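You operate a simulated robot arm through the tools that you are given. There is no shell and no other tool.

You run a simulated two-armed robot. Do the job below in one go: nothing can be reset, and whatever is moved stays where it is left.

Task
Check the supply's volts with the meter, then switch the supply off.
Fine: dial on VOLT, red plug in plus, black in minus before the supply goes on; leave the plugs in and the knob as it is.

It is judged by the outcome, as a careful person would: the job done as asked, and still so three seconds after it is handed in. It fails if anything else is knocked over, pushed out of place, dropped, spilled or broken.

Robot
Two 7-joint arms with two-finger parallel grippers on one trunk that stands fixed in place. Base frame: the origin is at the foot of the trunk, x ahead of it, y to its left, z up; the work surface is at about z = 750. Units: mm, degrees, N and s.
The left shoulder is at [80, 131, 947], the right one opposite. With the tool pointing down near the work surface each hand reaches from about 400 to 860 mm from the base axis, measured 20 degrees to its own side. Payload 1.57 kg a hand.
The TCP of each hand is the grasp point between the finger pads, 30 mm short of the fingertips. In the tool frame z runs along the fingers and y along their closing line. Largest opening 110 mm; finger width 24, thickness 12; the body of the gripper, 48 by 112 mm, starts 78 mm behind the TCP.
Orientation is told as [roll, pitch, yaw] about the base's x, y, z axes, in that order, counted from this pose: with the fingers straight down and closing along the base's y, the tool's x points along the base's -x, its y along +y and its z along -z.

Tools
- The arms move only by the tool jog_arm. It takes "left_increments", "right_increments" or both (then of equal length, played together; a hand with none holds still); each is a list of rows, each a list of 6 numbers: the shift along the tool's x, y, z in mm, then the turn, a rotation vector about the tool's x, y, z in degrees. In form: [[dx, dy, dz, rx, ry, rz], ...]. A call has 1 to 20 rows; each row shifts and turns the commanded pose from where the row before left it, along the tool's axes as they then stand. "left_claw" and "right_claw" are, for a hand that has rows, the closure in counts, from 0 (fully open) to 255 (shut), set as the call begins (left out, the last holds). Rows are played at 5 a second. More than 50 mm and 8.6 degrees between two rows, or a gripper value outside its range, and nothing of the call is played. A pose out of reach is approached as far as the arm can. The call stops where the force on the tool passes 40 N (or 10 N more than at its start, if that is more) or the arm is blocked; 0.2 s more then pass. The fingers move at their own pace (about 108 mm/s each) and stop on an object; they squeeze with about 35 N. The grip force told is the motor's: it shows also when the fingers shut on nothing. Time passes only in rows, and 0.2 s behind the last, so rows that do not move let the fingers close. It gives the time, the measured TCP pose, the force on the tool (base axes), the opening and the grip force at its end, in the units of the frame above (readings bear some noise), with the torque about the TCP (base axes, N m) and any sound that the robot's microphone picked up.
- Cameras (640 x 400 px; columns grow to the right, rows downward): "scene" is now at [-54.3, -31.5, 1433.4]; the picture's right is [-0.35, -0.94, 0.00], its down [-0.41, 0.15, -0.90] and it looks along [0.84, -0.31, -0.44] (base axes); focal length 328 px, centre (320, 200). "left" rides on the left gripper at [70, -16, -141] in its tool frame; the picture's right is [0.23, 0.97, 0.00], its down [-0.86, 0.20, -0.48] and it looks along [-0.47, 0.11, 0.88] (tool axes); focal length 222 px, centre (320, 200). "right" rides on the right gripper at [70, 16, -141] in its tool frame; the picture's right is [-0.23, 0.97, 0.00], its down [-0.86, -0.20, -0.48] and it looks along [-0.47, -0.11, 0.88] (tool axes); focal length 222 px, centre (320, 200). There is no depth. A picture from a camera that has moved, and an enlarged one, comes with that camera's place and axes in the base frame and with its lens.
- grab_frame(camera): a new picture of that camera. It takes no simulated time.
- aim_head(pan, tilt): turns the head with the scene camera to pan (to the left, within 109 degrees either way) and tilt (down, from -29 to 69), counted from straight ahead of the robot. It gives what a move gives.
- zoom(camera, box): a new picture of the part [left, top, right, bottom] of that camera's present view, enlarged. It takes no simulated time.
- sign_off(): hands the job in; it is judged then, once.

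Places have to be worked out from the pictures, the camera data and where the tool is seen. Open the grippers and draw the arms clear of the work before you hand the job in, unless the task says otherwise.

The tools are called as name(argument=value, ...) on one line, values as JSON. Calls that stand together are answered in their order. jog_arm: Moves the arms, as the interface text tells. Its arguments: {"type":"object","properties":{"left_increments":{"type":"array","items":{"type":"array","items":{"type":"number"}}},"left_claw":{"type":"number"},"right_increments":{"type":"array","items":{"type":"array","items":{"type":"number"}}},"right_claw":{"type":"number"}},"required":[]} The other tools are called the same way: aim_head (pan, tilt) turns the head that bears the scene camera; grab_frame (camera) takes a picture; zoom (camera, box) takes an enlarged picture of a part of a camera's view; sign_off () hands the job in.

At the start:

```text
t: 0.0
left_position: [543.8, -9.7, 1218.3]
left_ee_rot: [0.0, 0.0, 0.0]
left_ft_force: [0.4, -0.2, 0.5]
left_ft_torque: [0.03, -0.02, 0.02]
left_finger_gap: 110.0
left_gripper_force: 0.1
right_position: [507.3, -455.7, 1116.6]
right_ee_rot: [0.0, -0.1, 0.0]
right_ft_force: [-0.2, 0.7, 0.6]
right_ft_torque: [0.0, 0.0, 0.01]
right_finger_gap: 110.0
right_gripper_force: 0.1
head pan, tilt (commanded): [-20.2, 25.8]
```

scene: 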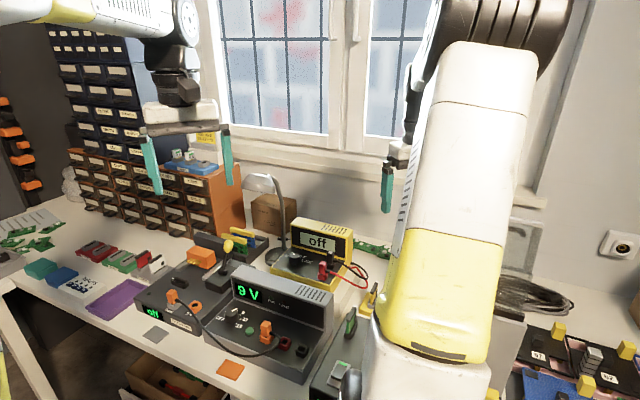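
right: 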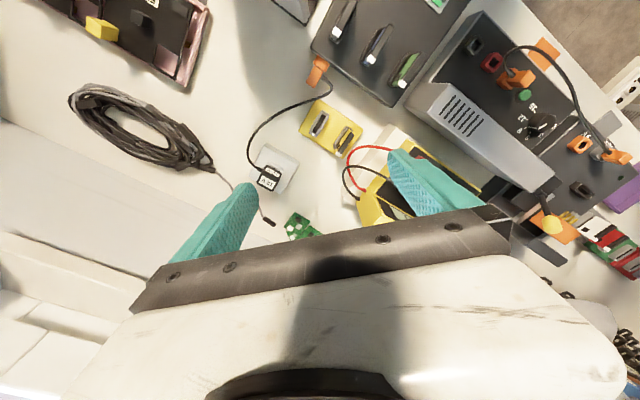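
left: 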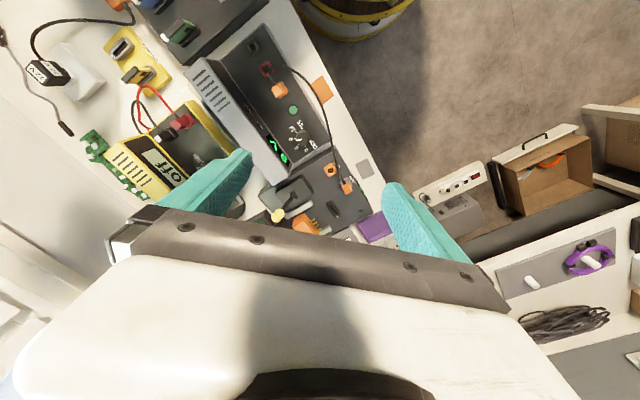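

The scene shows a bench supply reading 9 V, a yellow meter reading off, and some plugs. I'll look closer before moving anything.

zoom(camera="scene", box=[130, 210, 390, 390])

zoom(camera="left", box=[80, 0, 400, 240])

zoom(camera="right", box=[240, 0, 640, 250])

```text
2.22 times, centred on (260, 300) of scene
camera zoom: at [-54.3, -31.5, 1433.4], right [-0.35, -0.94, 0.0], down [-0.41, 0.15, -0.9], along [0.84, -0.31, -0.44], focal length 730 px, centre (453, -22)
```

zoom: 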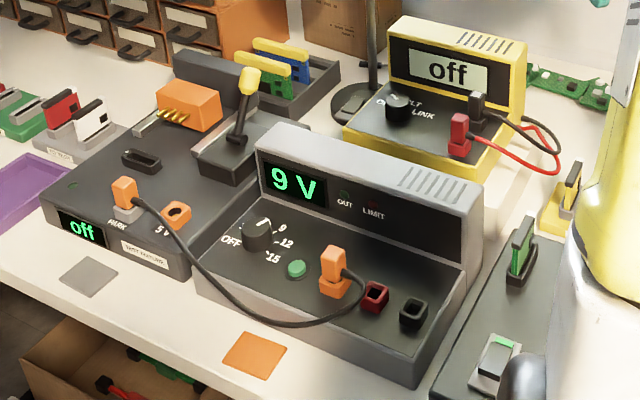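

```text
1.67 times, centred on (240, 120) of left
camera zoom: at [472.5, -24.9, 1358.7], right [-0.23, 0.97, 0.0], down [0.86, 0.2, 0.48], along [0.47, 0.11, -0.88], focal length 370 px, centre (453, 333)
```

zoom: 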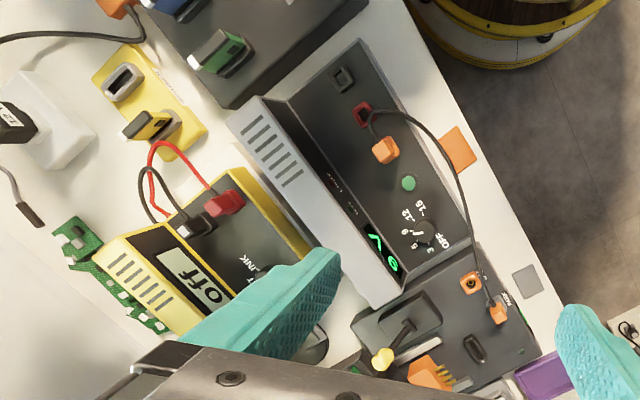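

```text
1.60 times, centred on (440, 125) of right
camera zoom: at [437.1, -438.6, 1257.7], right [0.23, 0.97, 0.0], down [0.86, -0.2, 0.48], along [0.47, -0.11, -0.88], focal length 355 px, centre (128, 320)
```

zoom: 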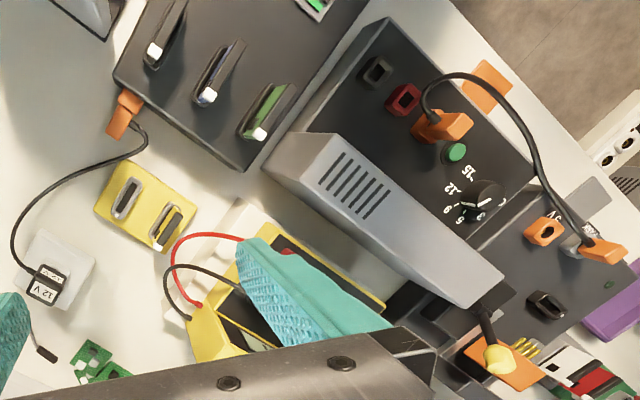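

I'll zoom tighter on the supply's panel, on the meter's panel and plugs, and on the lamps.

zoom(camera="scene", box=[210, 255, 340, 355])

zoom(camera="scene", box=[260, 210, 380, 295])

zoom(camera="left", box=[200, 20, 360, 170])

zoom(camera="left", box=[80, 60, 260, 210])

zoom(camera="right", box=[430, 20, 590, 150])

```text
4.00 times, centred on (275, 305) of scene
camera zoom: at [-54.3, -31.5, 1433.4], right [-0.35, -0.94, 0.0], down [-0.41, 0.15, -0.9], along [0.84, -0.31, -0.44], focal length 1314 px, centre (500, -220)
```

zoom: 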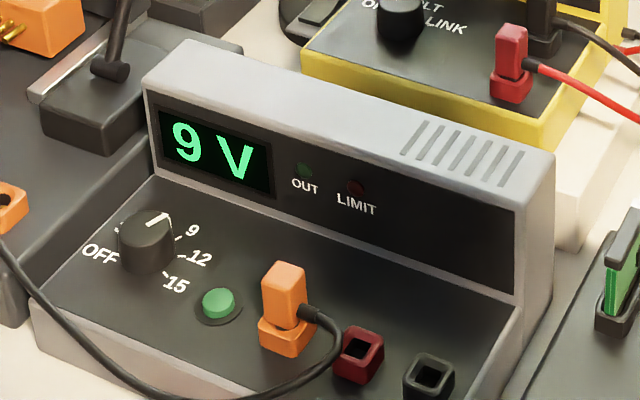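

```text
4.71 times, centred on (320, 252) of scene
camera zoom: at [-54.3, -31.5, 1433.4], right [-0.35, -0.94, 0.0], down [-0.41, 0.15, -0.9], along [0.84, -0.31, -0.44], focal length 1546 px, centre (320, -47)
```

zoom: 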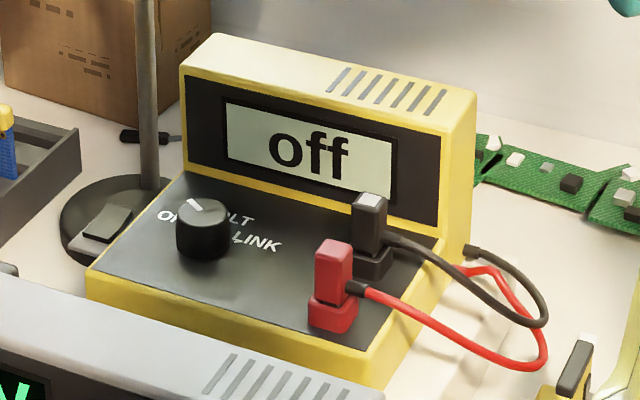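

```text
2.67 times, centred on (280, 95) of left
camera zoom: at [472.5, -24.9, 1358.7], right [-0.23, 0.97, 0.0], down [0.86, 0.2, 0.48], along [0.47, 0.11, -0.88], focal length 592 px, centre (427, 480)
```

zoom: 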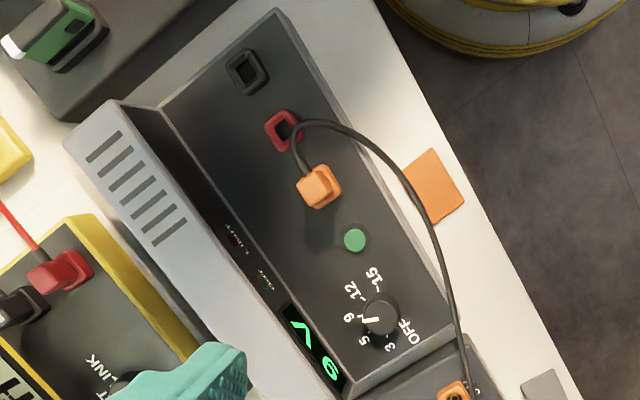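

```text
2.67 times, centred on (170, 135) of left
camera zoom: at [472.5, -24.9, 1358.7], right [-0.23, 0.97, 0.0], down [0.86, 0.2, 0.48], along [0.47, 0.11, -0.88], focal length 592 px, centre (720, 373)
```

zoom: 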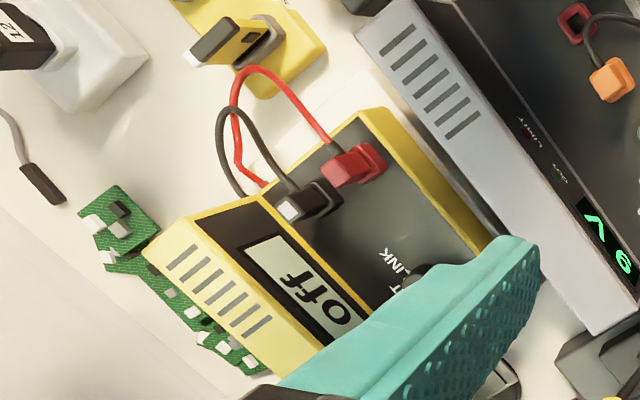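

```text
3.08 times, centred on (510, 85) of right
camera zoom: at [437.1, -438.6, 1257.7], right [0.23, 0.97, 0.0], down [0.86, -0.2, 0.48], along [0.47, -0.11, -0.88], focal length 684 px, centre (-265, 554)
```

zoom: 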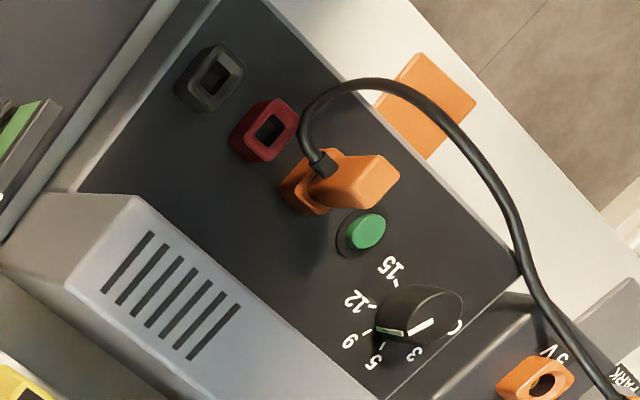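

The supply shows 9 V with OUT dark, the meter's dial is on OFF, and the meter leads are parked on the meter's own panel. I judge the red socket to be near (480,-142,804), the black near (447,-173,804) and the green button near (552,-72,797). I'll bring the right hand over the meter, turned 45° for a close look, and draw the left hand aside.

jog_arm(right_increments=[[-25, 32, 10, 0, 0, 0], [-25, 32, 10, 0, 0, 0], [-25, 32, 10, 0, 0, 0], [-25, 32, 10, 0, 0, 0], [-25, 32, 10, 0, 0, 0], [0, 0, 0, 0, 0, -7.5], [0, 0, 0, 0, 0, -7.5], [0, 0, 0, 0, 0, -7.5], [0, 0, 0, 0, 0, -7.5], [0, 0, 0, 0, 0, -7.5], [0, 0, 0, 0, 0, -7.5]], left_increments=[[10, 40, 0, 0, 0, 0], [10, 40, 0, 0, 0, 0], [10, 40, 0, 0, 0, 0], [10, 40, 0, 0, 0, 0], [10, 40, 0, 0, 0, 0], [0, 0, 0, 0, 0, 0], [0, 0, 0, 0, 0, 0], [0, 0, 0, 0, 0, 0], [0, 0, 0, 0, 0, 0], [0, 0, 0, 0, 0, 0], [0, 0, 0, 0, 0, 0]])

grab_frame(camera="right")

grab_frame(camera="scene")

```text
t: 2.4
left_position: [491.0, 190.0, 1218.6]
left_ee_rot: [-0.1, -0.1, 0.1]
left_ft_force: [0.3, -0.9, 0.9]
left_ft_torque: [0.03, -0.02, -0.03]
left_finger_gap: 110.2
left_gripper_force: 0.1
right_position: [630.7, -295.2, 1066.5]
right_ee_rot: [-0.1, 0.0, 45.0]
right_ft_force: [-0.3, -0.8, 0.0]
right_ft_torque: [0.0, -0.03, -0.02]
right_finger_gap: 110.0
right_gripper_force: 0.1
head pan, tilt (commanded): [-20.2, 25.8]
```

```text
taken
camera right: at [570.8, -333.1, 1206.9], right [-0.53, 0.85, 0.0], down [0.75, 0.46, 0.48], along [0.41, 0.25, -0.88], focal length 222 px, centre (320, 200)
```

right: 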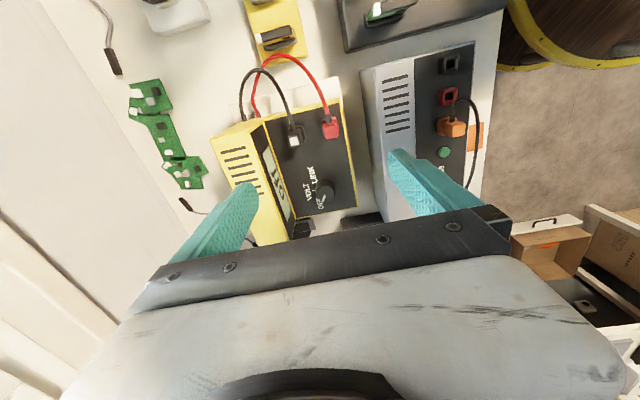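

```text
taken
camera scene: at [-54.3, -31.4, 1433.4], right [-0.35, -0.94, 0.0], down [-0.41, 0.15, -0.9], along [0.84, -0.31, -0.44], focal length 328 px, centre (320, 200)
```

scene: 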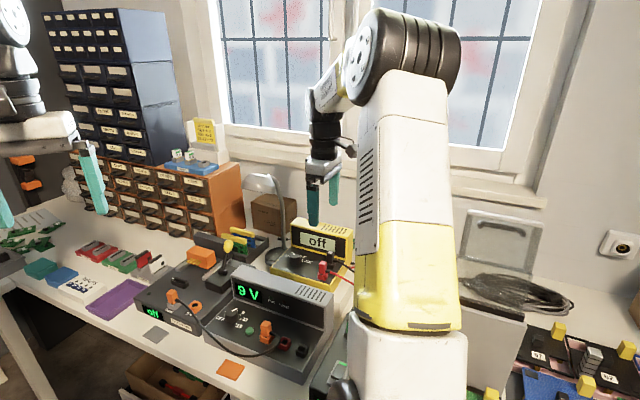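

The view is now nearly aligned with both devices. I'll zoom on the meter and the supply from here.

zoom(camera="right", box=[210, 50, 370, 250])

zoom(camera="right", box=[350, 30, 510, 200])

zoom(camera="right", box=[280, 90, 360, 150])

zoom(camera="right", box=[290, 150, 370, 220])

```text
2.00 times, centred on (290, 150) of right
camera zoom: at [570.8, -333.1, 1206.9], right [-0.53, 0.85, 0.0], down [0.75, 0.46, 0.48], along [0.41, 0.25, -0.88], focal length 444 px, centre (380, 300)
```

zoom: 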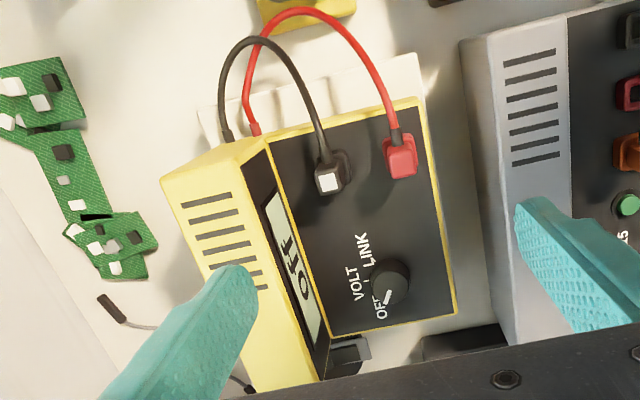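

```text
2.35 times, centred on (430, 115) of right
camera zoom: at [570.8, -333.1, 1206.9], right [-0.53, 0.85, 0.0], down [0.75, 0.46, 0.48], along [0.41, 0.25, -0.88], focal length 523 px, centre (61, 400)
```

zoom: 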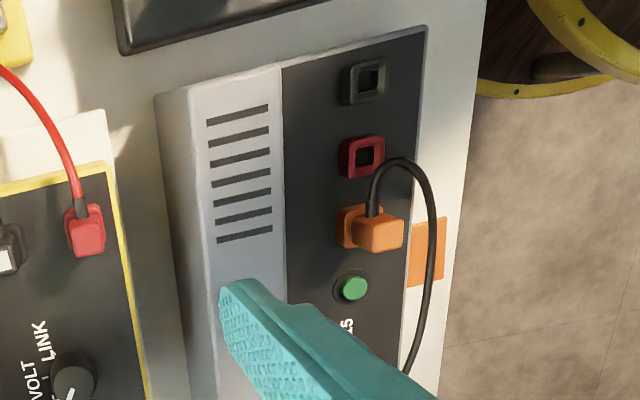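

```text
6.67 times, centred on (320, 120) of right
camera zoom: at [570.8, -333.1, 1206.9], right [-0.53, 0.85, 0.0], down [0.75, 0.46, 0.48], along [0.41, 0.25, -0.88], focal length 1481 px, centre (320, 733)
```

zoom: 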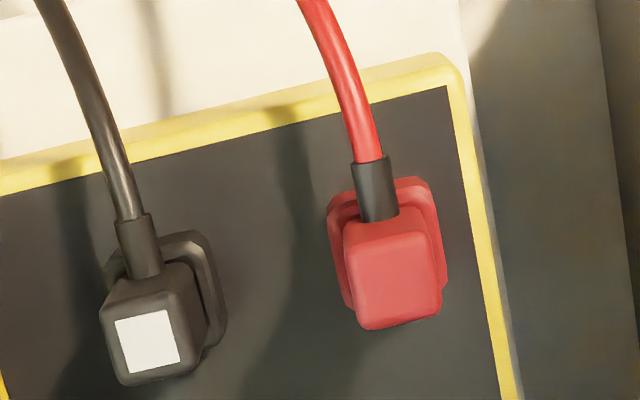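

```text
5.71 times, centred on (330, 185) of right
camera zoom: at [570.8, -333.1, 1206.9], right [-0.53, 0.85, 0.0], down [0.75, 0.46, 0.48], along [0.41, 0.25, -0.88], focal length 1269 px, centre (263, 286)
```

zoom: 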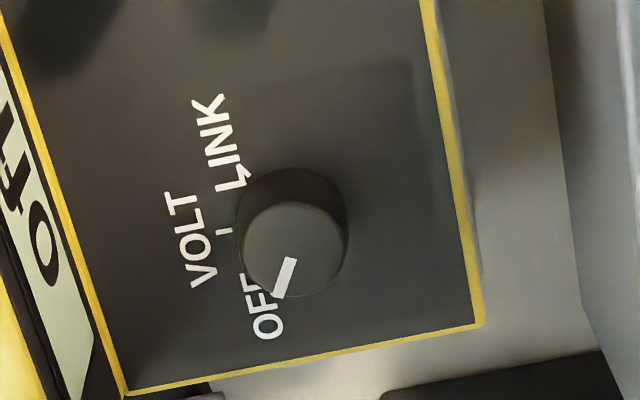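

Both devices sit at about 45° yaw, so the sockets and plugs line up with the tool at yaw 45. I put the dial's top near (709,-236,880), with OFF pointing to the lower left in this view and VOLT straight back, so it turns clockwise. I'll go above the dial at yaw 75 with the fingers partly closed.

jog_arm(right_increments=[[-32.2, -4.5, 27.3, 0, 0, 0], [-32.2, -4.5, 27.3, 0, 0, 0], [-32.2, -4.5, 27.3, 0, 0, 0], [0, 0, 0, 0, 0, -7.5], [0, 0, 0, 0, 0, -7.5], [0, 0, 0, 0, 0, -7.5], [0, 0, 0, 0, 0, -7.5], [0, 0, 0, 0, 0, 0]], right_claw=116)

grab_frame(camera="right")

zoom(camera="scene", box=[260, 150, 380, 295])

```text
t: 4.2
left_position: [491.4, 190.0, 1218.9]
left_ee_rot: [0.0, 0.0, 0.0]
left_ft_force: [0.1, 0.4, 0.5]
left_ft_torque: [0.02, 0.02, -0.01]
left_finger_gap: 109.9
left_gripper_force: 0.1
right_position: [710.0, -237.6, 985.6]
right_ee_rot: [-0.1, 0.0, 75.1]
right_ft_force: [0.0, 0.2, -0.3]
right_ft_torque: [0.0, 0.01, 0.04]
right_finger_gap: 60.0
right_gripper_force: 0.1
head pan, tilt (commanded): [-20.2, 25.8]
```

```text
taken
camera right: at [676.3, -299.9, 1126.2], right [-0.88, 0.47, 0.0], down [0.41, 0.78, 0.48], along [0.22, 0.42, -0.88], focal length 222 px, centre (320, 200)
```

right: 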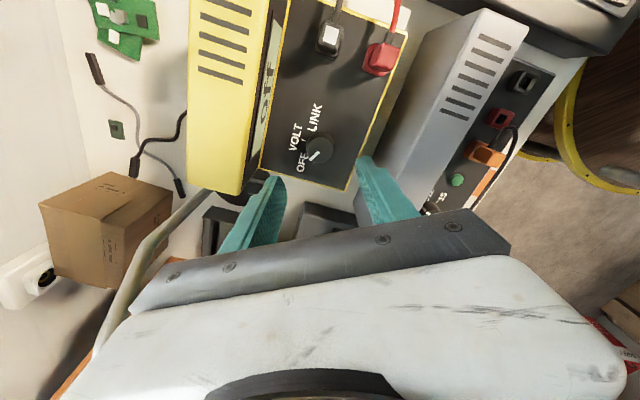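

```text
2.76 times, centred on (320, 222) of scene
camera zoom: at [-54.2, -31.4, 1433.4], right [-0.35, -0.94, 0.0], down [-0.41, 0.15, -0.9], along [0.84, -0.31, -0.44], focal length 906 px, centre (320, 138)
```

zoom: 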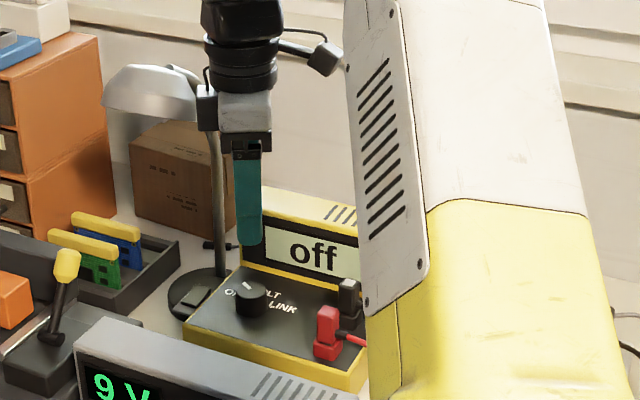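

The gripper is above the dial and the lamp looks well clear. I'll zoom in to check centring and the pointer angle.

zoom(camera="right", box=[270, 100, 370, 190])

```text
4.44 times, centred on (320, 145) of right
camera zoom: at [676.3, -299.9, 1126.2], right [-0.88, 0.47, 0.0], down [0.41, 0.78, 0.48], along [0.22, 0.42, -0.88], focal length 987 px, centre (320, 444)
```

zoom: 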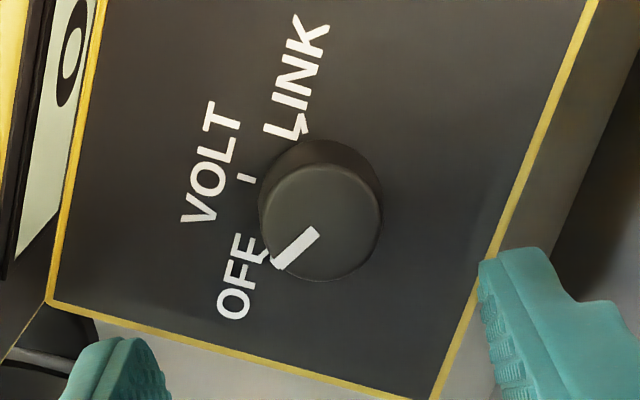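

The dial top solves to about (710,-236.4,876) and the panel to z≈854, with VOLT 60° clockwise of the pointer. The TCP is over the dial, so I'll descend until the fingertips are about 4 mm above the panel.

jog_arm(right_increments=[[0, 0, 35, 0, 0, 0], [0, 0, 35, 0, 0, 0], [0, 0, 26, 0, 0, 0], [0, 0, 0, 0, 0, 0]])

grab_frame(camera="right")

zoom(camera="scene", box=[260, 170, 380, 295])

```text
t: 5.2
left_position: [490.5, 190.4, 1218.7]
left_ee_rot: [0.0, 0.1, 0.0]
left_ft_force: [-0.3, 0.2, 0.2]
left_ft_torque: [0.02, 0.04, -0.01]
left_finger_gap: 110.3
left_gripper_force: 0.0
right_position: [710.0, -236.9, 888.1]
right_ee_rot: [0.0, 0.0, 75.1]
right_ft_force: [0.5, 0.7, -0.2]
right_ft_torque: [0.0, 0.0, -0.01]
right_finger_gap: 60.0
right_gripper_force: 0.0
head pan, tilt (commanded): [-20.2, 25.8]
```

```text
taken
camera right: at [676.5, -300.0, 1029.3], right [-0.88, 0.47, 0.0], down [0.41, 0.77, 0.48], along [0.23, 0.42, -0.88], focal length 222 px, centre (320, 200)
```

right: 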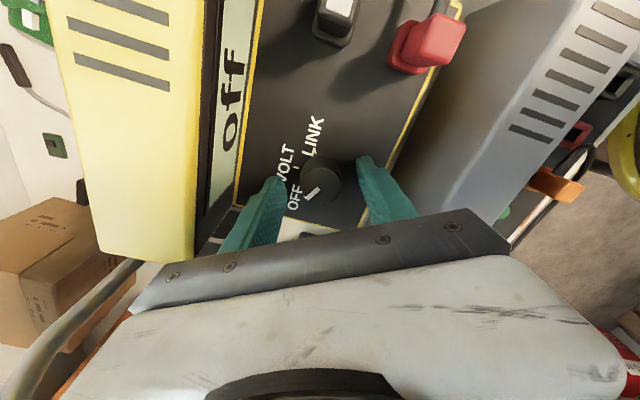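

```text
3.20 times, centred on (320, 232) of scene
camera zoom: at [-54.3, -31.4, 1433.4], right [-0.35, -0.94, 0.0], down [-0.41, 0.15, -0.9], along [0.84, -0.31, -0.44], focal length 1051 px, centre (320, 96)
```

zoom: 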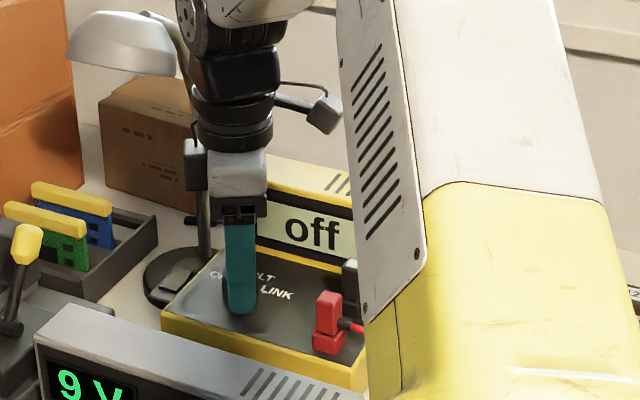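

The knob sits centred between the fingers. I'll close on it without moving.

jog_arm(right_increments=[[0, 0, 0, 0, 0, 0], [0, 0, 0, 0, 0, 0], [0, 0, 0, 0, 0, 0]], right_claw=255)

zoom(camera="right", box=[220, 100, 420, 250])

```text
t: 6.0
left_position: [492.2, 190.5, 1219.1]
left_ee_rot: [-0.1, -0.1, 0.0]
left_ft_force: [-0.4, 0.8, -0.1]
left_ft_torque: [0.0, -0.03, -0.01]
left_finger_gap: 110.2
left_gripper_force: 0.1
right_position: [709.4, -236.3, 888.7]
right_ee_rot: [0.1, 0.1, 75.0]
right_ft_force: [-4.3, 0.4, -1.3]
right_ft_torque: [0.0, 0.19, -0.06]
right_finger_gap: 32.7
right_gripper_force: 41.1
head pan, tilt (commanded): [-20.2, 25.8]
```

```text
2.67 times, centred on (320, 175) of right
camera zoom: at [676.2, -299.9, 1029.4], right [-0.88, 0.47, 0.0], down [0.41, 0.77, 0.48], along [0.22, 0.42, -0.88], focal length 592 px, centre (320, 267)
```

zoom: 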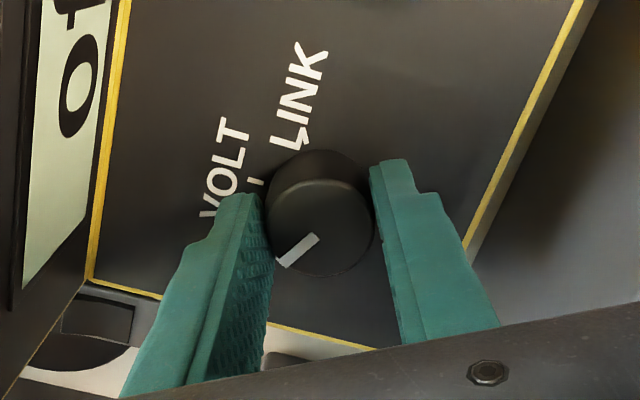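

The grip is on the knob with a 32.7 mm gap and little side force. I'll turn 60° clockwise seen from above, toward VOLT.

jog_arm(right_increments=[[0, 0, 0, 0, 0, 7.5], [0, 0, 0, 0, 0, 7.5], [0, 0, 0, 0, 0, 7.5], [0, 0, 0, 0, 0, 7.5], [0, 0, 0, 0, 0, 7.5], [0, 0, 0, 0, 0, 7.5], [0, 0, 0, 0, 0, 7.5], [0, 0, 0, 0, 0, 7.5], [0, 0, 0, 0, 0, 0]])

zoom(camera="right", box=[220, 100, 420, 250])

zoom(camera="scene", box=[260, 170, 380, 295])

```text
t: 8.0
left_position: [491.8, 190.3, 1219.2]
left_ee_rot: [0.0, 0.0, 0.0]
left_ft_force: [0.5, 1.0, -0.2]
left_ft_torque: [0.0, -0.04, -0.03]
left_finger_gap: 110.0
left_gripper_force: 0.1
right_position: [709.7, -236.0, 888.8]
right_ee_rot: [0.0, 0.1, 14.9]
right_ft_force: [-5.2, -1.2, -9.5]
right_ft_torque: [0.09, -0.34, 0.01]
right_finger_gap: 32.6
right_gripper_force: 40.3
head pan, tilt (commanded): [-20.2, 25.8]
```

```text
2.67 times, centred on (320, 175) of right
camera zoom: at [637.9, -238.4, 1029.5], right [-0.03, 1.0, 0.0], down [0.88, 0.03, 0.48], along [0.48, 0.02, -0.88], focal length 592 px, centre (320, 267)
```

zoom: 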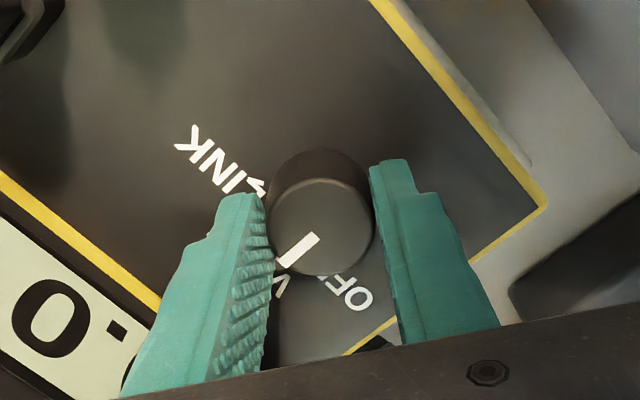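

```text
3.20 times, centred on (320, 232) of scene
camera zoom: at [-54.1, -31.5, 1433.4], right [-0.35, -0.94, 0.0], down [-0.41, 0.15, -0.9], along [0.84, -0.31, -0.44], focal length 1051 px, centre (320, 96)
```

zoom: 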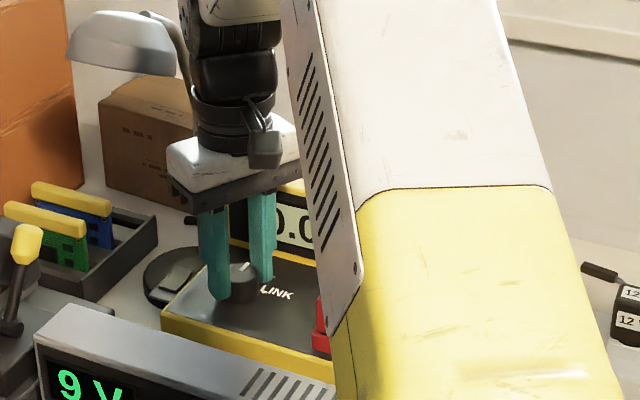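

The meter now shows 0.0, so the dial is on VOLT. I'll open the fingers to 60 mm, then rise straight up.

jog_arm(right_increments=[[0, 0, 0, 0, 0, 0], [0, 0, 0, 0, 0, 0], [0, 0, 0, 0, 0, 0], [0, 0, -20, 0, 0, 0], [0, 0, -40, 0, 0, 0], [0, 0, -45, 0, 0, 0], [0, 0, 0, 0, 0, 0]], right_claw=116)

grab_frame(camera="right")

zoom(camera="scene", box=[260, 170, 380, 295])

```text
t: 9.6
left_position: [491.6, 189.1, 1219.2]
left_ee_rot: [-0.1, 0.0, 0.0]
left_ft_force: [0.1, 0.5, 0.0]
left_ft_torque: [-0.01, 0.0, -0.02]
left_finger_gap: 109.8
left_gripper_force: 0.1
right_position: [711.9, -239.2, 993.5]
right_ee_rot: [-0.1, 0.1, 15.1]
right_ft_force: [0.6, 0.2, -0.7]
right_ft_torque: [0.0, -0.03, 0.04]
right_finger_gap: 60.0
right_gripper_force: 0.0
head pan, tilt (commanded): [-20.2, 25.8]
```

```text
taken
camera right: at [640.5, -241.5, 1134.3], right [-0.03, 1.0, 0.0], down [0.88, 0.03, 0.48], along [0.48, 0.02, -0.88], focal length 222 px, centre (320, 200)
```

right: 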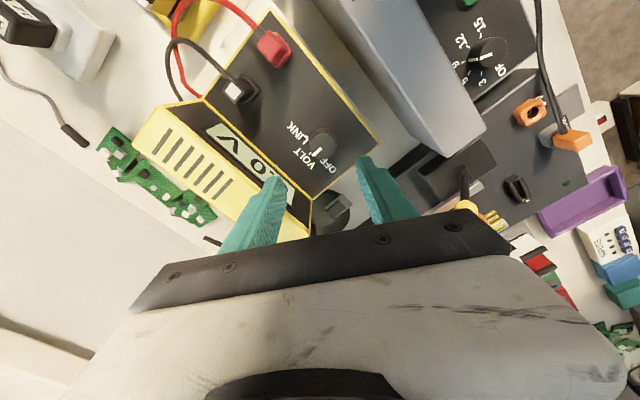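

```text
3.20 times, centred on (320, 232) of scene
camera zoom: at [-54.3, -31.4, 1433.4], right [-0.35, -0.94, 0.0], down [-0.41, 0.15, -0.9], along [0.84, -0.31, -0.44], focal length 1051 px, centre (320, 96)
```

zoom: 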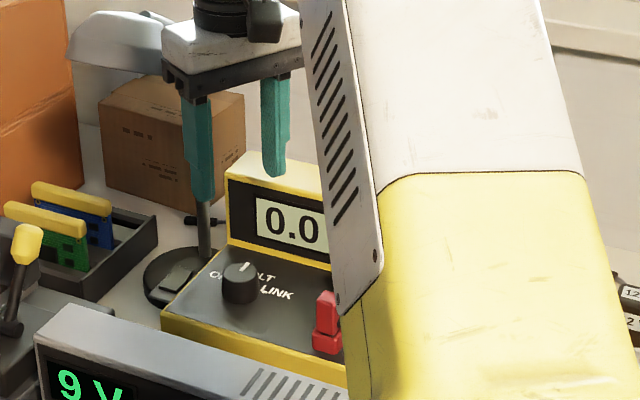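

The meter reads 0.0 with the pointer at VOLT. Next I'll take views of the plugs from this pose so I can triangulate them.

zoom(camera="right", box=[200, 10, 320, 130])

zoom(camera="right", box=[280, 110, 360, 190])

```text
3.33 times, centred on (260, 70) of right
camera zoom: at [640.5, -241.5, 1134.3], right [-0.03, 1.0, 0.0], down [0.88, 0.03, 0.48], along [0.48, 0.02, -0.88], focal length 740 px, centre (520, 633)
```

zoom: 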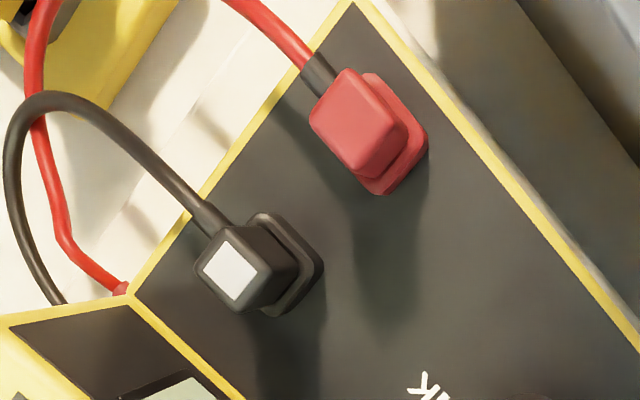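

```text
5.00 times, centred on (320, 150) of right
camera zoom: at [640.5, -241.5, 1134.3], right [-0.03, 1.0, 0.0], down [0.88, 0.03, 0.48], along [0.48, 0.02, -0.88], focal length 1111 px, centre (320, 450)
```

zoom: 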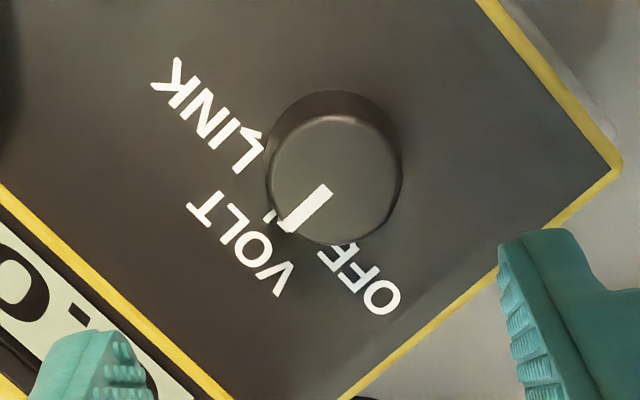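

The dial is set. The red plug's top solves to about (617,-286,897) and the black's to about (653,-322,900), while the supply's back block top is near z 873 and stays clear. I'll return to yaw 45 and go above the red plug with a 44 mm opening.

jog_arm(right_increments=[[0, 0, 0, 0, 0, -7.5], [0, 0, 0, 0, 0, -7.5], [0, 0, 0, 0, 0, -7.5], [0, 0, 0, 0, 0, -7.5], [33.5, 11.3, 0, 0, 0, 0], [33.5, 11.3, 0, 0, 0, 0], [33.5, 11.3, 0, 0, 0, 0], [0, 0, 0, 0, 0, 0]], right_claw=153)

grab_frame(camera="right")

zoom(camera="right", box=[250, 90, 390, 190])

```text
t: 11.4
left_position: [491.5, 189.7, 1219.4]
left_ee_rot: [0.0, 0.0, -0.1]
left_ft_force: [0.8, -0.8, 0.0]
left_ft_torque: [-0.03, -0.01, 0.02]
left_finger_gap: 110.1
left_gripper_force: 0.0
right_position: [615.8, -283.6, 994.0]
right_ee_rot: [0.0, 0.0, 45.0]
right_ft_force: [-0.3, 0.5, 0.1]
right_ft_torque: [0.0, 0.05, 0.0]
right_finger_gap: 44.1
right_gripper_force: 0.1
head pan, tilt (commanded): [-20.2, 25.8]
```

```text
taken
camera right: at [555.6, -320.5, 1135.1], right [-0.53, 0.85, 0.0], down [0.75, 0.46, 0.48], along [0.41, 0.25, -0.88], focal length 222 px, centre (320, 200)
```

right: 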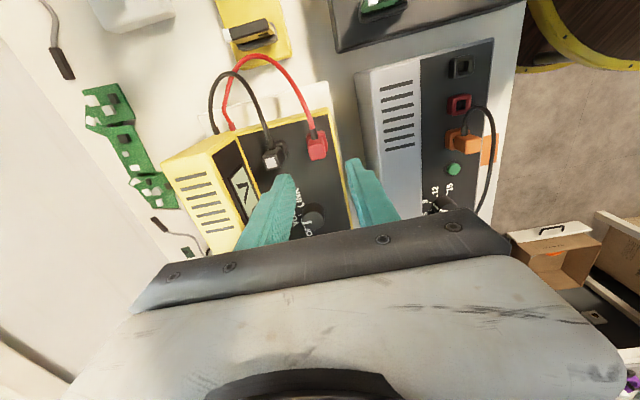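

```text
4.00 times, centred on (320, 140) of right
camera zoom: at [555.6, -320.5, 1135.1], right [-0.53, 0.85, 0.0], down [0.75, 0.46, 0.48], along [0.41, 0.25, -0.88], focal length 888 px, centre (320, 440)
```

zoom: 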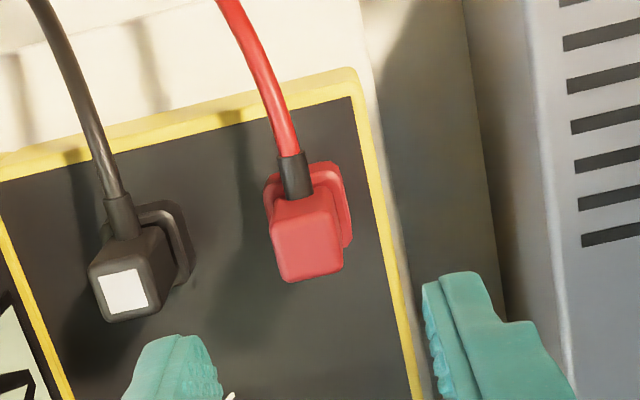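

The red plug sits about 3 mm to the left of the TCP axis. I'll correct that and descend partway to re-check.

jog_arm(right_increments=[[1.8, -2.4, 0, 0, 0, 0], [0, 0, 25, 0, 0, 0], [0, 0, 25, 0, 0, 0], [0, 0, 0, 0, 0, 0]])

zoom(camera="right", box=[240, 90, 400, 210])

```text
t: 12.4
left_position: [491.3, 190.3, 1218.8]
left_ee_rot: [-0.1, 0.0, 0.0]
left_ft_force: [1.5, 0.1, -0.3]
left_ft_torque: [-0.04, 0.01, 0.05]
left_finger_gap: 110.1
left_gripper_force: 0.2
right_position: [615.2, -284.7, 945.3]
right_ee_rot: [0.0, 0.1, 45.1]
right_ft_force: [-0.5, 0.6, -1.0]
right_ft_torque: [-0.01, 0.0, 0.0]
right_finger_gap: 43.9
right_gripper_force: 0.0
head pan, tilt (commanded): [-20.2, 25.8]
```

```text
3.33 times, centred on (320, 150) of right
camera zoom: at [554.8, -323.0, 1085.9], right [-0.53, 0.85, 0.0], down [0.75, 0.46, 0.48], along [0.41, 0.25, -0.88], focal length 740 px, centre (320, 367)
```

zoom: 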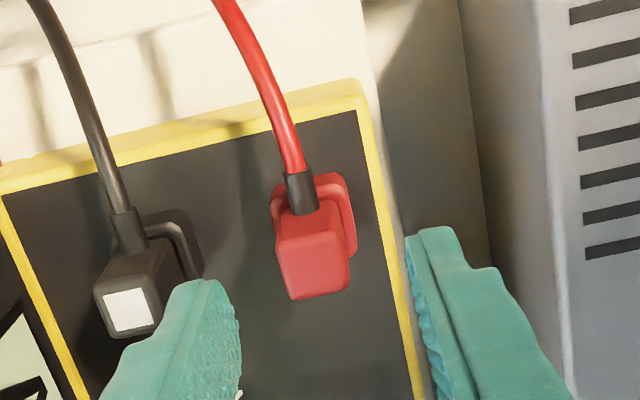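

The plug is still about 2 mm left of the axis. I'll correct, narrow the opening to 36 mm so the rear finger stays clear of the black plug, and descend until the tips are just above the collar.

jog_arm(right_increments=[[1.0, -1.9, 0, 0, 0, 0], [0, 0, 20, 0, 0, 0], [0, 0, 22, 0, 0, 0], [0, 0, 0, 0, 0, 0]], right_claw=172)

grab_frame(camera="right")

zoom(camera="right", box=[240, 110, 400, 230])

```text
t: 13.4
left_position: [491.4, 190.8, 1219.4]
left_ee_rot: [0.1, -0.1, -0.1]
left_ft_force: [0.0, -0.1, -0.5]
left_ft_torque: [-0.03, 0.0, 0.01]
left_finger_gap: 110.1
left_gripper_force: 0.0
right_position: [617.8, -288.4, 904.5]
right_ee_rot: [0.1, 0.0, 45.1]
right_ft_force: [0.1, 0.5, 0.6]
right_ft_torque: [0.01, -0.03, -0.02]
right_finger_gap: 35.9
right_gripper_force: 0.0
head pan, tilt (commanded): [-20.2, 25.8]
```

```text
taken
camera right: at [557.8, -325.9, 1045.0], right [-0.53, 0.85, 0.0], down [0.75, 0.46, 0.48], along [0.41, 0.25, -0.88], focal length 222 px, centre (320, 200)
```

right: 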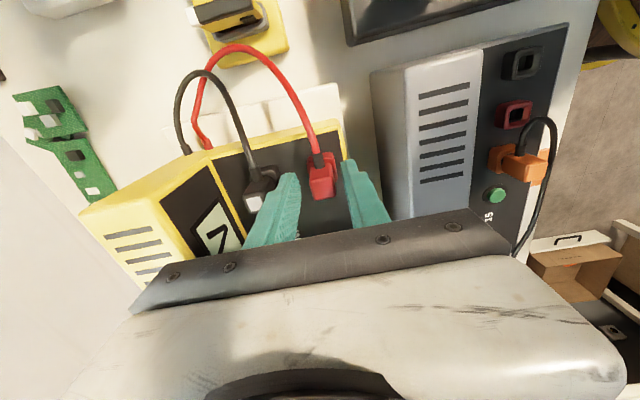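

```text
3.33 times, centred on (320, 170) of right
camera zoom: at [557.8, -325.9, 1045.0], right [-0.53, 0.85, 0.0], down [0.75, 0.46, 0.48], along [0.41, 0.25, -0.88], focal length 740 px, centre (320, 300)
```

zoom: 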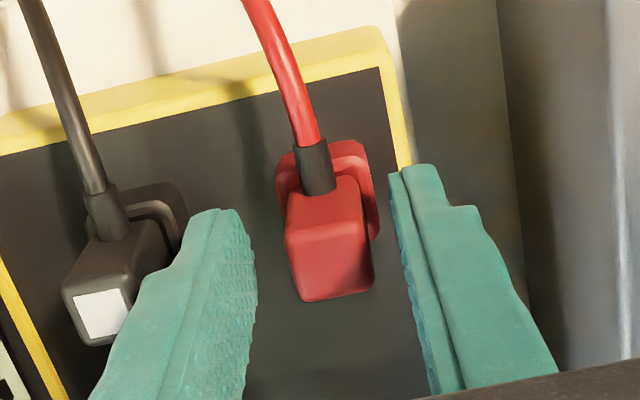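

The tips are around the plug's upper body, just above the collar. I'll nudge 1.5 mm toward the plug's centre, drop 2 mm and close.

jog_arm(right_increments=[[0, 1.6, 2, 0, 0, 0], [0, 0, 0, 0, 0, 0], [0, 0, 0, 0, 0, 0]])

jog_arm(right_increments=[[0, 0, 0, 0, 0, 0], [0, 0, 0, 0, 0, 0], [0, 0, 0, 0, 0, 0], [0, 0, 0, 0, 0, 0]], right_claw=255)

zoom(camera="right", box=[240, 110, 400, 230])

```text
t: 14.2
left_position: [491.4, 190.6, 1219.4]
left_ee_rot: [0.0, 0.0, -0.1]
left_ft_force: [0.6, -0.1, 1.0]
left_ft_torque: [-0.02, -0.02, 0.02]
left_finger_gap: 110.0
left_gripper_force: 0.1
right_position: [614.8, -287.5, 902.0]
right_ee_rot: [0.1, 0.1, 45.0]
right_ft_force: [0.6, -0.6, -0.5]
right_ft_torque: [-0.03, 0.0, 0.0]
right_finger_gap: 36.0
right_gripper_force: 0.0
head pan, tilt (commanded): [-20.2, 25.8]
```

```text
t: 15.2
left_position: [490.7, 190.4, 1219.3]
left_ee_rot: [0.0, 0.0, -0.1]
left_ft_force: [0.8, 0.0, -0.2]
left_ft_torque: [0.02, 0.02, -0.02]
left_finger_gap: 109.8
left_gripper_force: 0.1
right_position: [616.1, -287.7, 901.2]
right_ee_rot: [0.0, 0.0, 45.0]
right_ft_force: [3.9, -3.4, 0.0]
right_ft_torque: [-0.07, -0.08, -0.01]
right_finger_gap: 16.5
right_gripper_force: 31.7
head pan, tilt (commanded): [-20.2, 25.8]
```

```text
3.33 times, centred on (320, 170) of right
camera zoom: at [555.4, -324.8, 1042.3], right [-0.53, 0.85, 0.0], down [0.75, 0.46, 0.48], along [0.41, 0.25, -0.88], focal length 740 px, centre (320, 300)
```

zoom: 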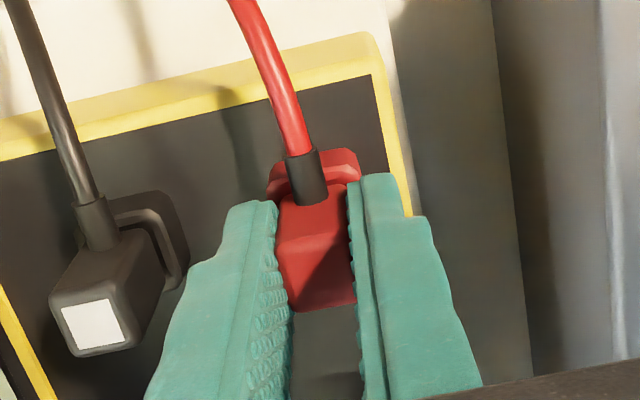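

The plug is gripped with a 16.5 mm gap. I'll pull straight up in small steps.

jog_arm(right_increments=[[0, 0, -5, 0, 0, 0], [0, 0, -8, 0, 0, 0], [0, 0, -8, 0, 0, 0], [0, 0, -10, 0, 0, 0], [0, 0, -10, 0, 0, 0], [0, 0, 0, 0, 0, 0]])

grab_frame(camera="right")

zoom(camera="right", box=[240, 90, 400, 230])

zoom(camera="scene", box=[230, 170, 390, 290])

```text
t: 16.6
left_position: [491.8, 190.2, 1219.9]
left_ee_rot: [0.1, 0.0, -0.1]
left_ft_force: [0.2, 0.4, 0.4]
left_ft_torque: [-0.01, 0.02, 0.01]
left_finger_gap: 110.0
left_gripper_force: 0.1
right_position: [613.4, -289.0, 940.7]
right_ee_rot: [0.0, 0.0, 45.1]
right_ft_force: [0.4, -0.1, 0.5]
right_ft_torque: [0.01, 0.02, -0.01]
right_finger_gap: 16.4
right_gripper_force: 32.3
head pan, tilt (commanded): [-20.2, 25.8]
```

```text
taken
camera right: at [552.4, -326.1, 1082.0], right [-0.53, 0.85, 0.0], down [0.75, 0.46, 0.48], along [0.41, 0.25, -0.88], focal length 222 px, centre (320, 200)
```

right: 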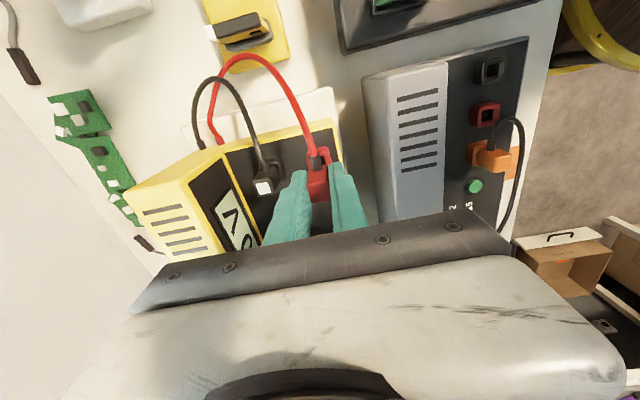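

```text
2.86 times, centred on (320, 160) of right
camera zoom: at [552.4, -326.1, 1082.0], right [-0.53, 0.85, 0.0], down [0.75, 0.46, 0.48], along [0.41, 0.25, -0.88], focal length 635 px, centre (320, 314)
```

zoom: 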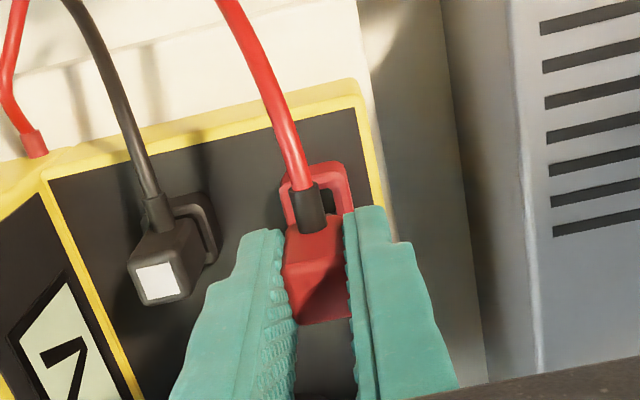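

```text
3.33 times, centred on (310, 230) of scene
camera zoom: at [-54.3, -31.4, 1433.4], right [-0.35, -0.94, 0.0], down [-0.41, 0.15, -0.9], along [0.84, -0.31, -0.44], focal length 1095 px, centre (353, 100)
```

zoom: 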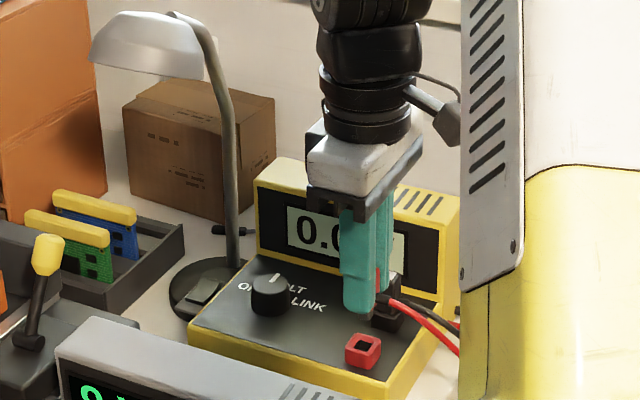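

The red plug is free of the meter and held squarely. Before carrying it over, I'll refine where the supply's sockets are with tight zooms from both cameras.

zoom(camera="scene", box=[270, 310, 330, 360])

zoom(camera="right", box=[460, 40, 540, 130])

zoom(camera="scene", box=[220, 290, 300, 350])

```text
8.00 times, centred on (300, 335) of scene
camera zoom: at [-54.3, -31.4, 1433.4], right [-0.35, -0.94, 0.0], down [-0.41, 0.15, -0.9], along [0.84, -0.31, -0.44], focal length 2628 px, centre (480, -880)
```

zoom: 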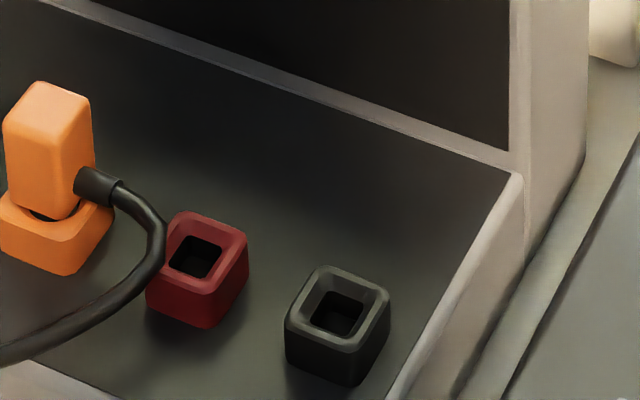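

```text
4.44 times, centred on (500, 85) of right
camera zoom: at [552.4, -326.1, 1082.0], right [-0.53, 0.85, 0.0], down [0.75, 0.46, 0.48], along [0.41, 0.25, -0.88], focal length 987 px, centre (-480, 711)
```

zoom: 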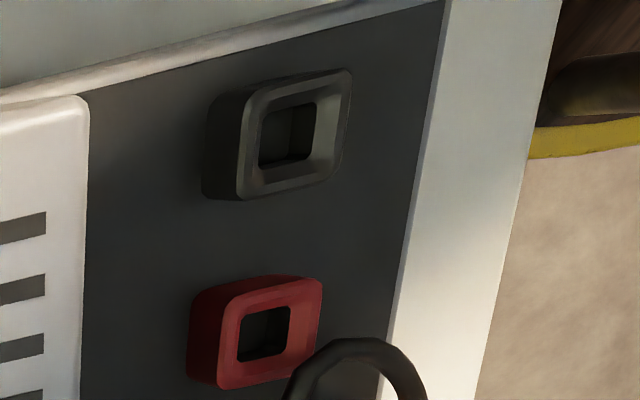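

```text
6.67 times, centred on (260, 320) of scene
camera zoom: at [-54.3, -31.4, 1433.4], right [-0.35, -0.94, 0.0], down [-0.41, 0.15, -0.9], along [0.84, -0.31, -0.44], focal length 2190 px, centre (720, -600)
```

zoom: 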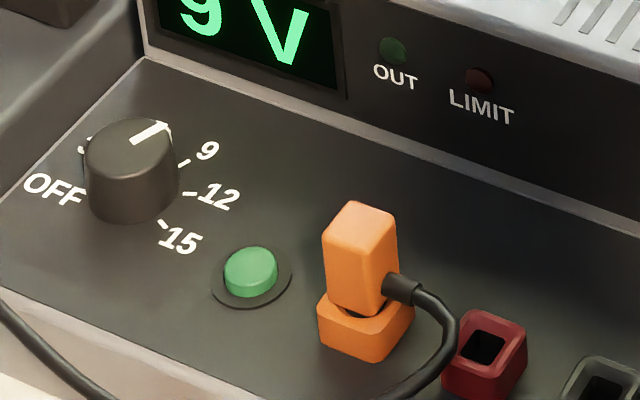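

Two-view fits put the red rim centre at (481.6,-141.4,809) and the black at (448.8,-173.7,809.5), both at 45°. I'll raise the plug to about z 990 and carry it over toward the red socket, watching the lead tension.

jog_arm(right_increments=[[0, 0, -25, 0, 0, 0], [0, 0, -25, 0, 0, 0], [-2.3, 30, 0, 0, 0, 0], [-2.3, 30, 0, 0, 0, 0], [-2.3, 30, 0, 0, 0, 0], [0, 0, 0, 0, 0, 0]])

grab_frame(camera="right")

grab_frame(camera="scene")

```text
t: 18.0
left_position: [491.0, 189.8, 1219.5]
left_ee_rot: [-0.1, 0.0, 0.0]
left_ft_force: [0.1, -0.4, 0.7]
left_ft_torque: [0.02, 0.0, 0.01]
left_finger_gap: 110.0
left_gripper_force: 0.0
right_position: [557.6, -218.3, 989.4]
right_ee_rot: [0.0, 0.0, 45.0]
right_ft_force: [0.1, 0.6, -0.3]
right_ft_torque: [0.01, 0.01, 0.02]
right_finger_gap: 16.6
right_gripper_force: 32.1
head pan, tilt (commanded): [-20.2, 25.8]
```

```text
taken
camera right: at [497.0, -256.0, 1130.7], right [-0.53, 0.85, 0.0], down [0.75, 0.46, 0.48], along [0.41, 0.25, -0.88], focal length 222 px, centre (320, 200)
```

right: 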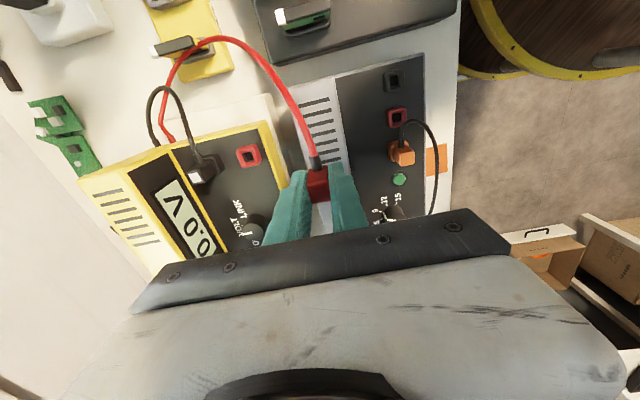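

```text
taken
camera scene: at [-54.3, -31.4, 1433.4], right [-0.35, -0.94, 0.0], down [-0.41, 0.15, -0.9], along [0.84, -0.31, -0.44], focal length 328 px, centre (320, 200)
```

scene: 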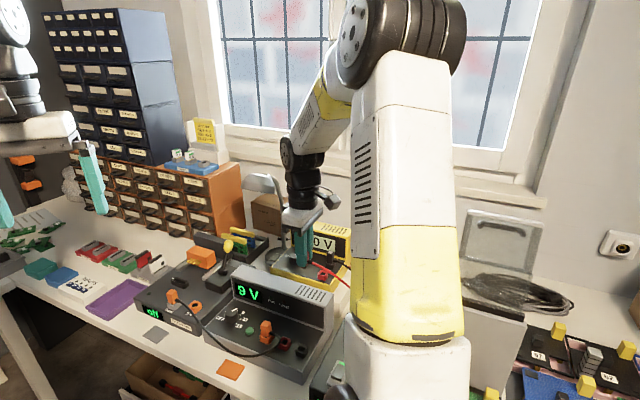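

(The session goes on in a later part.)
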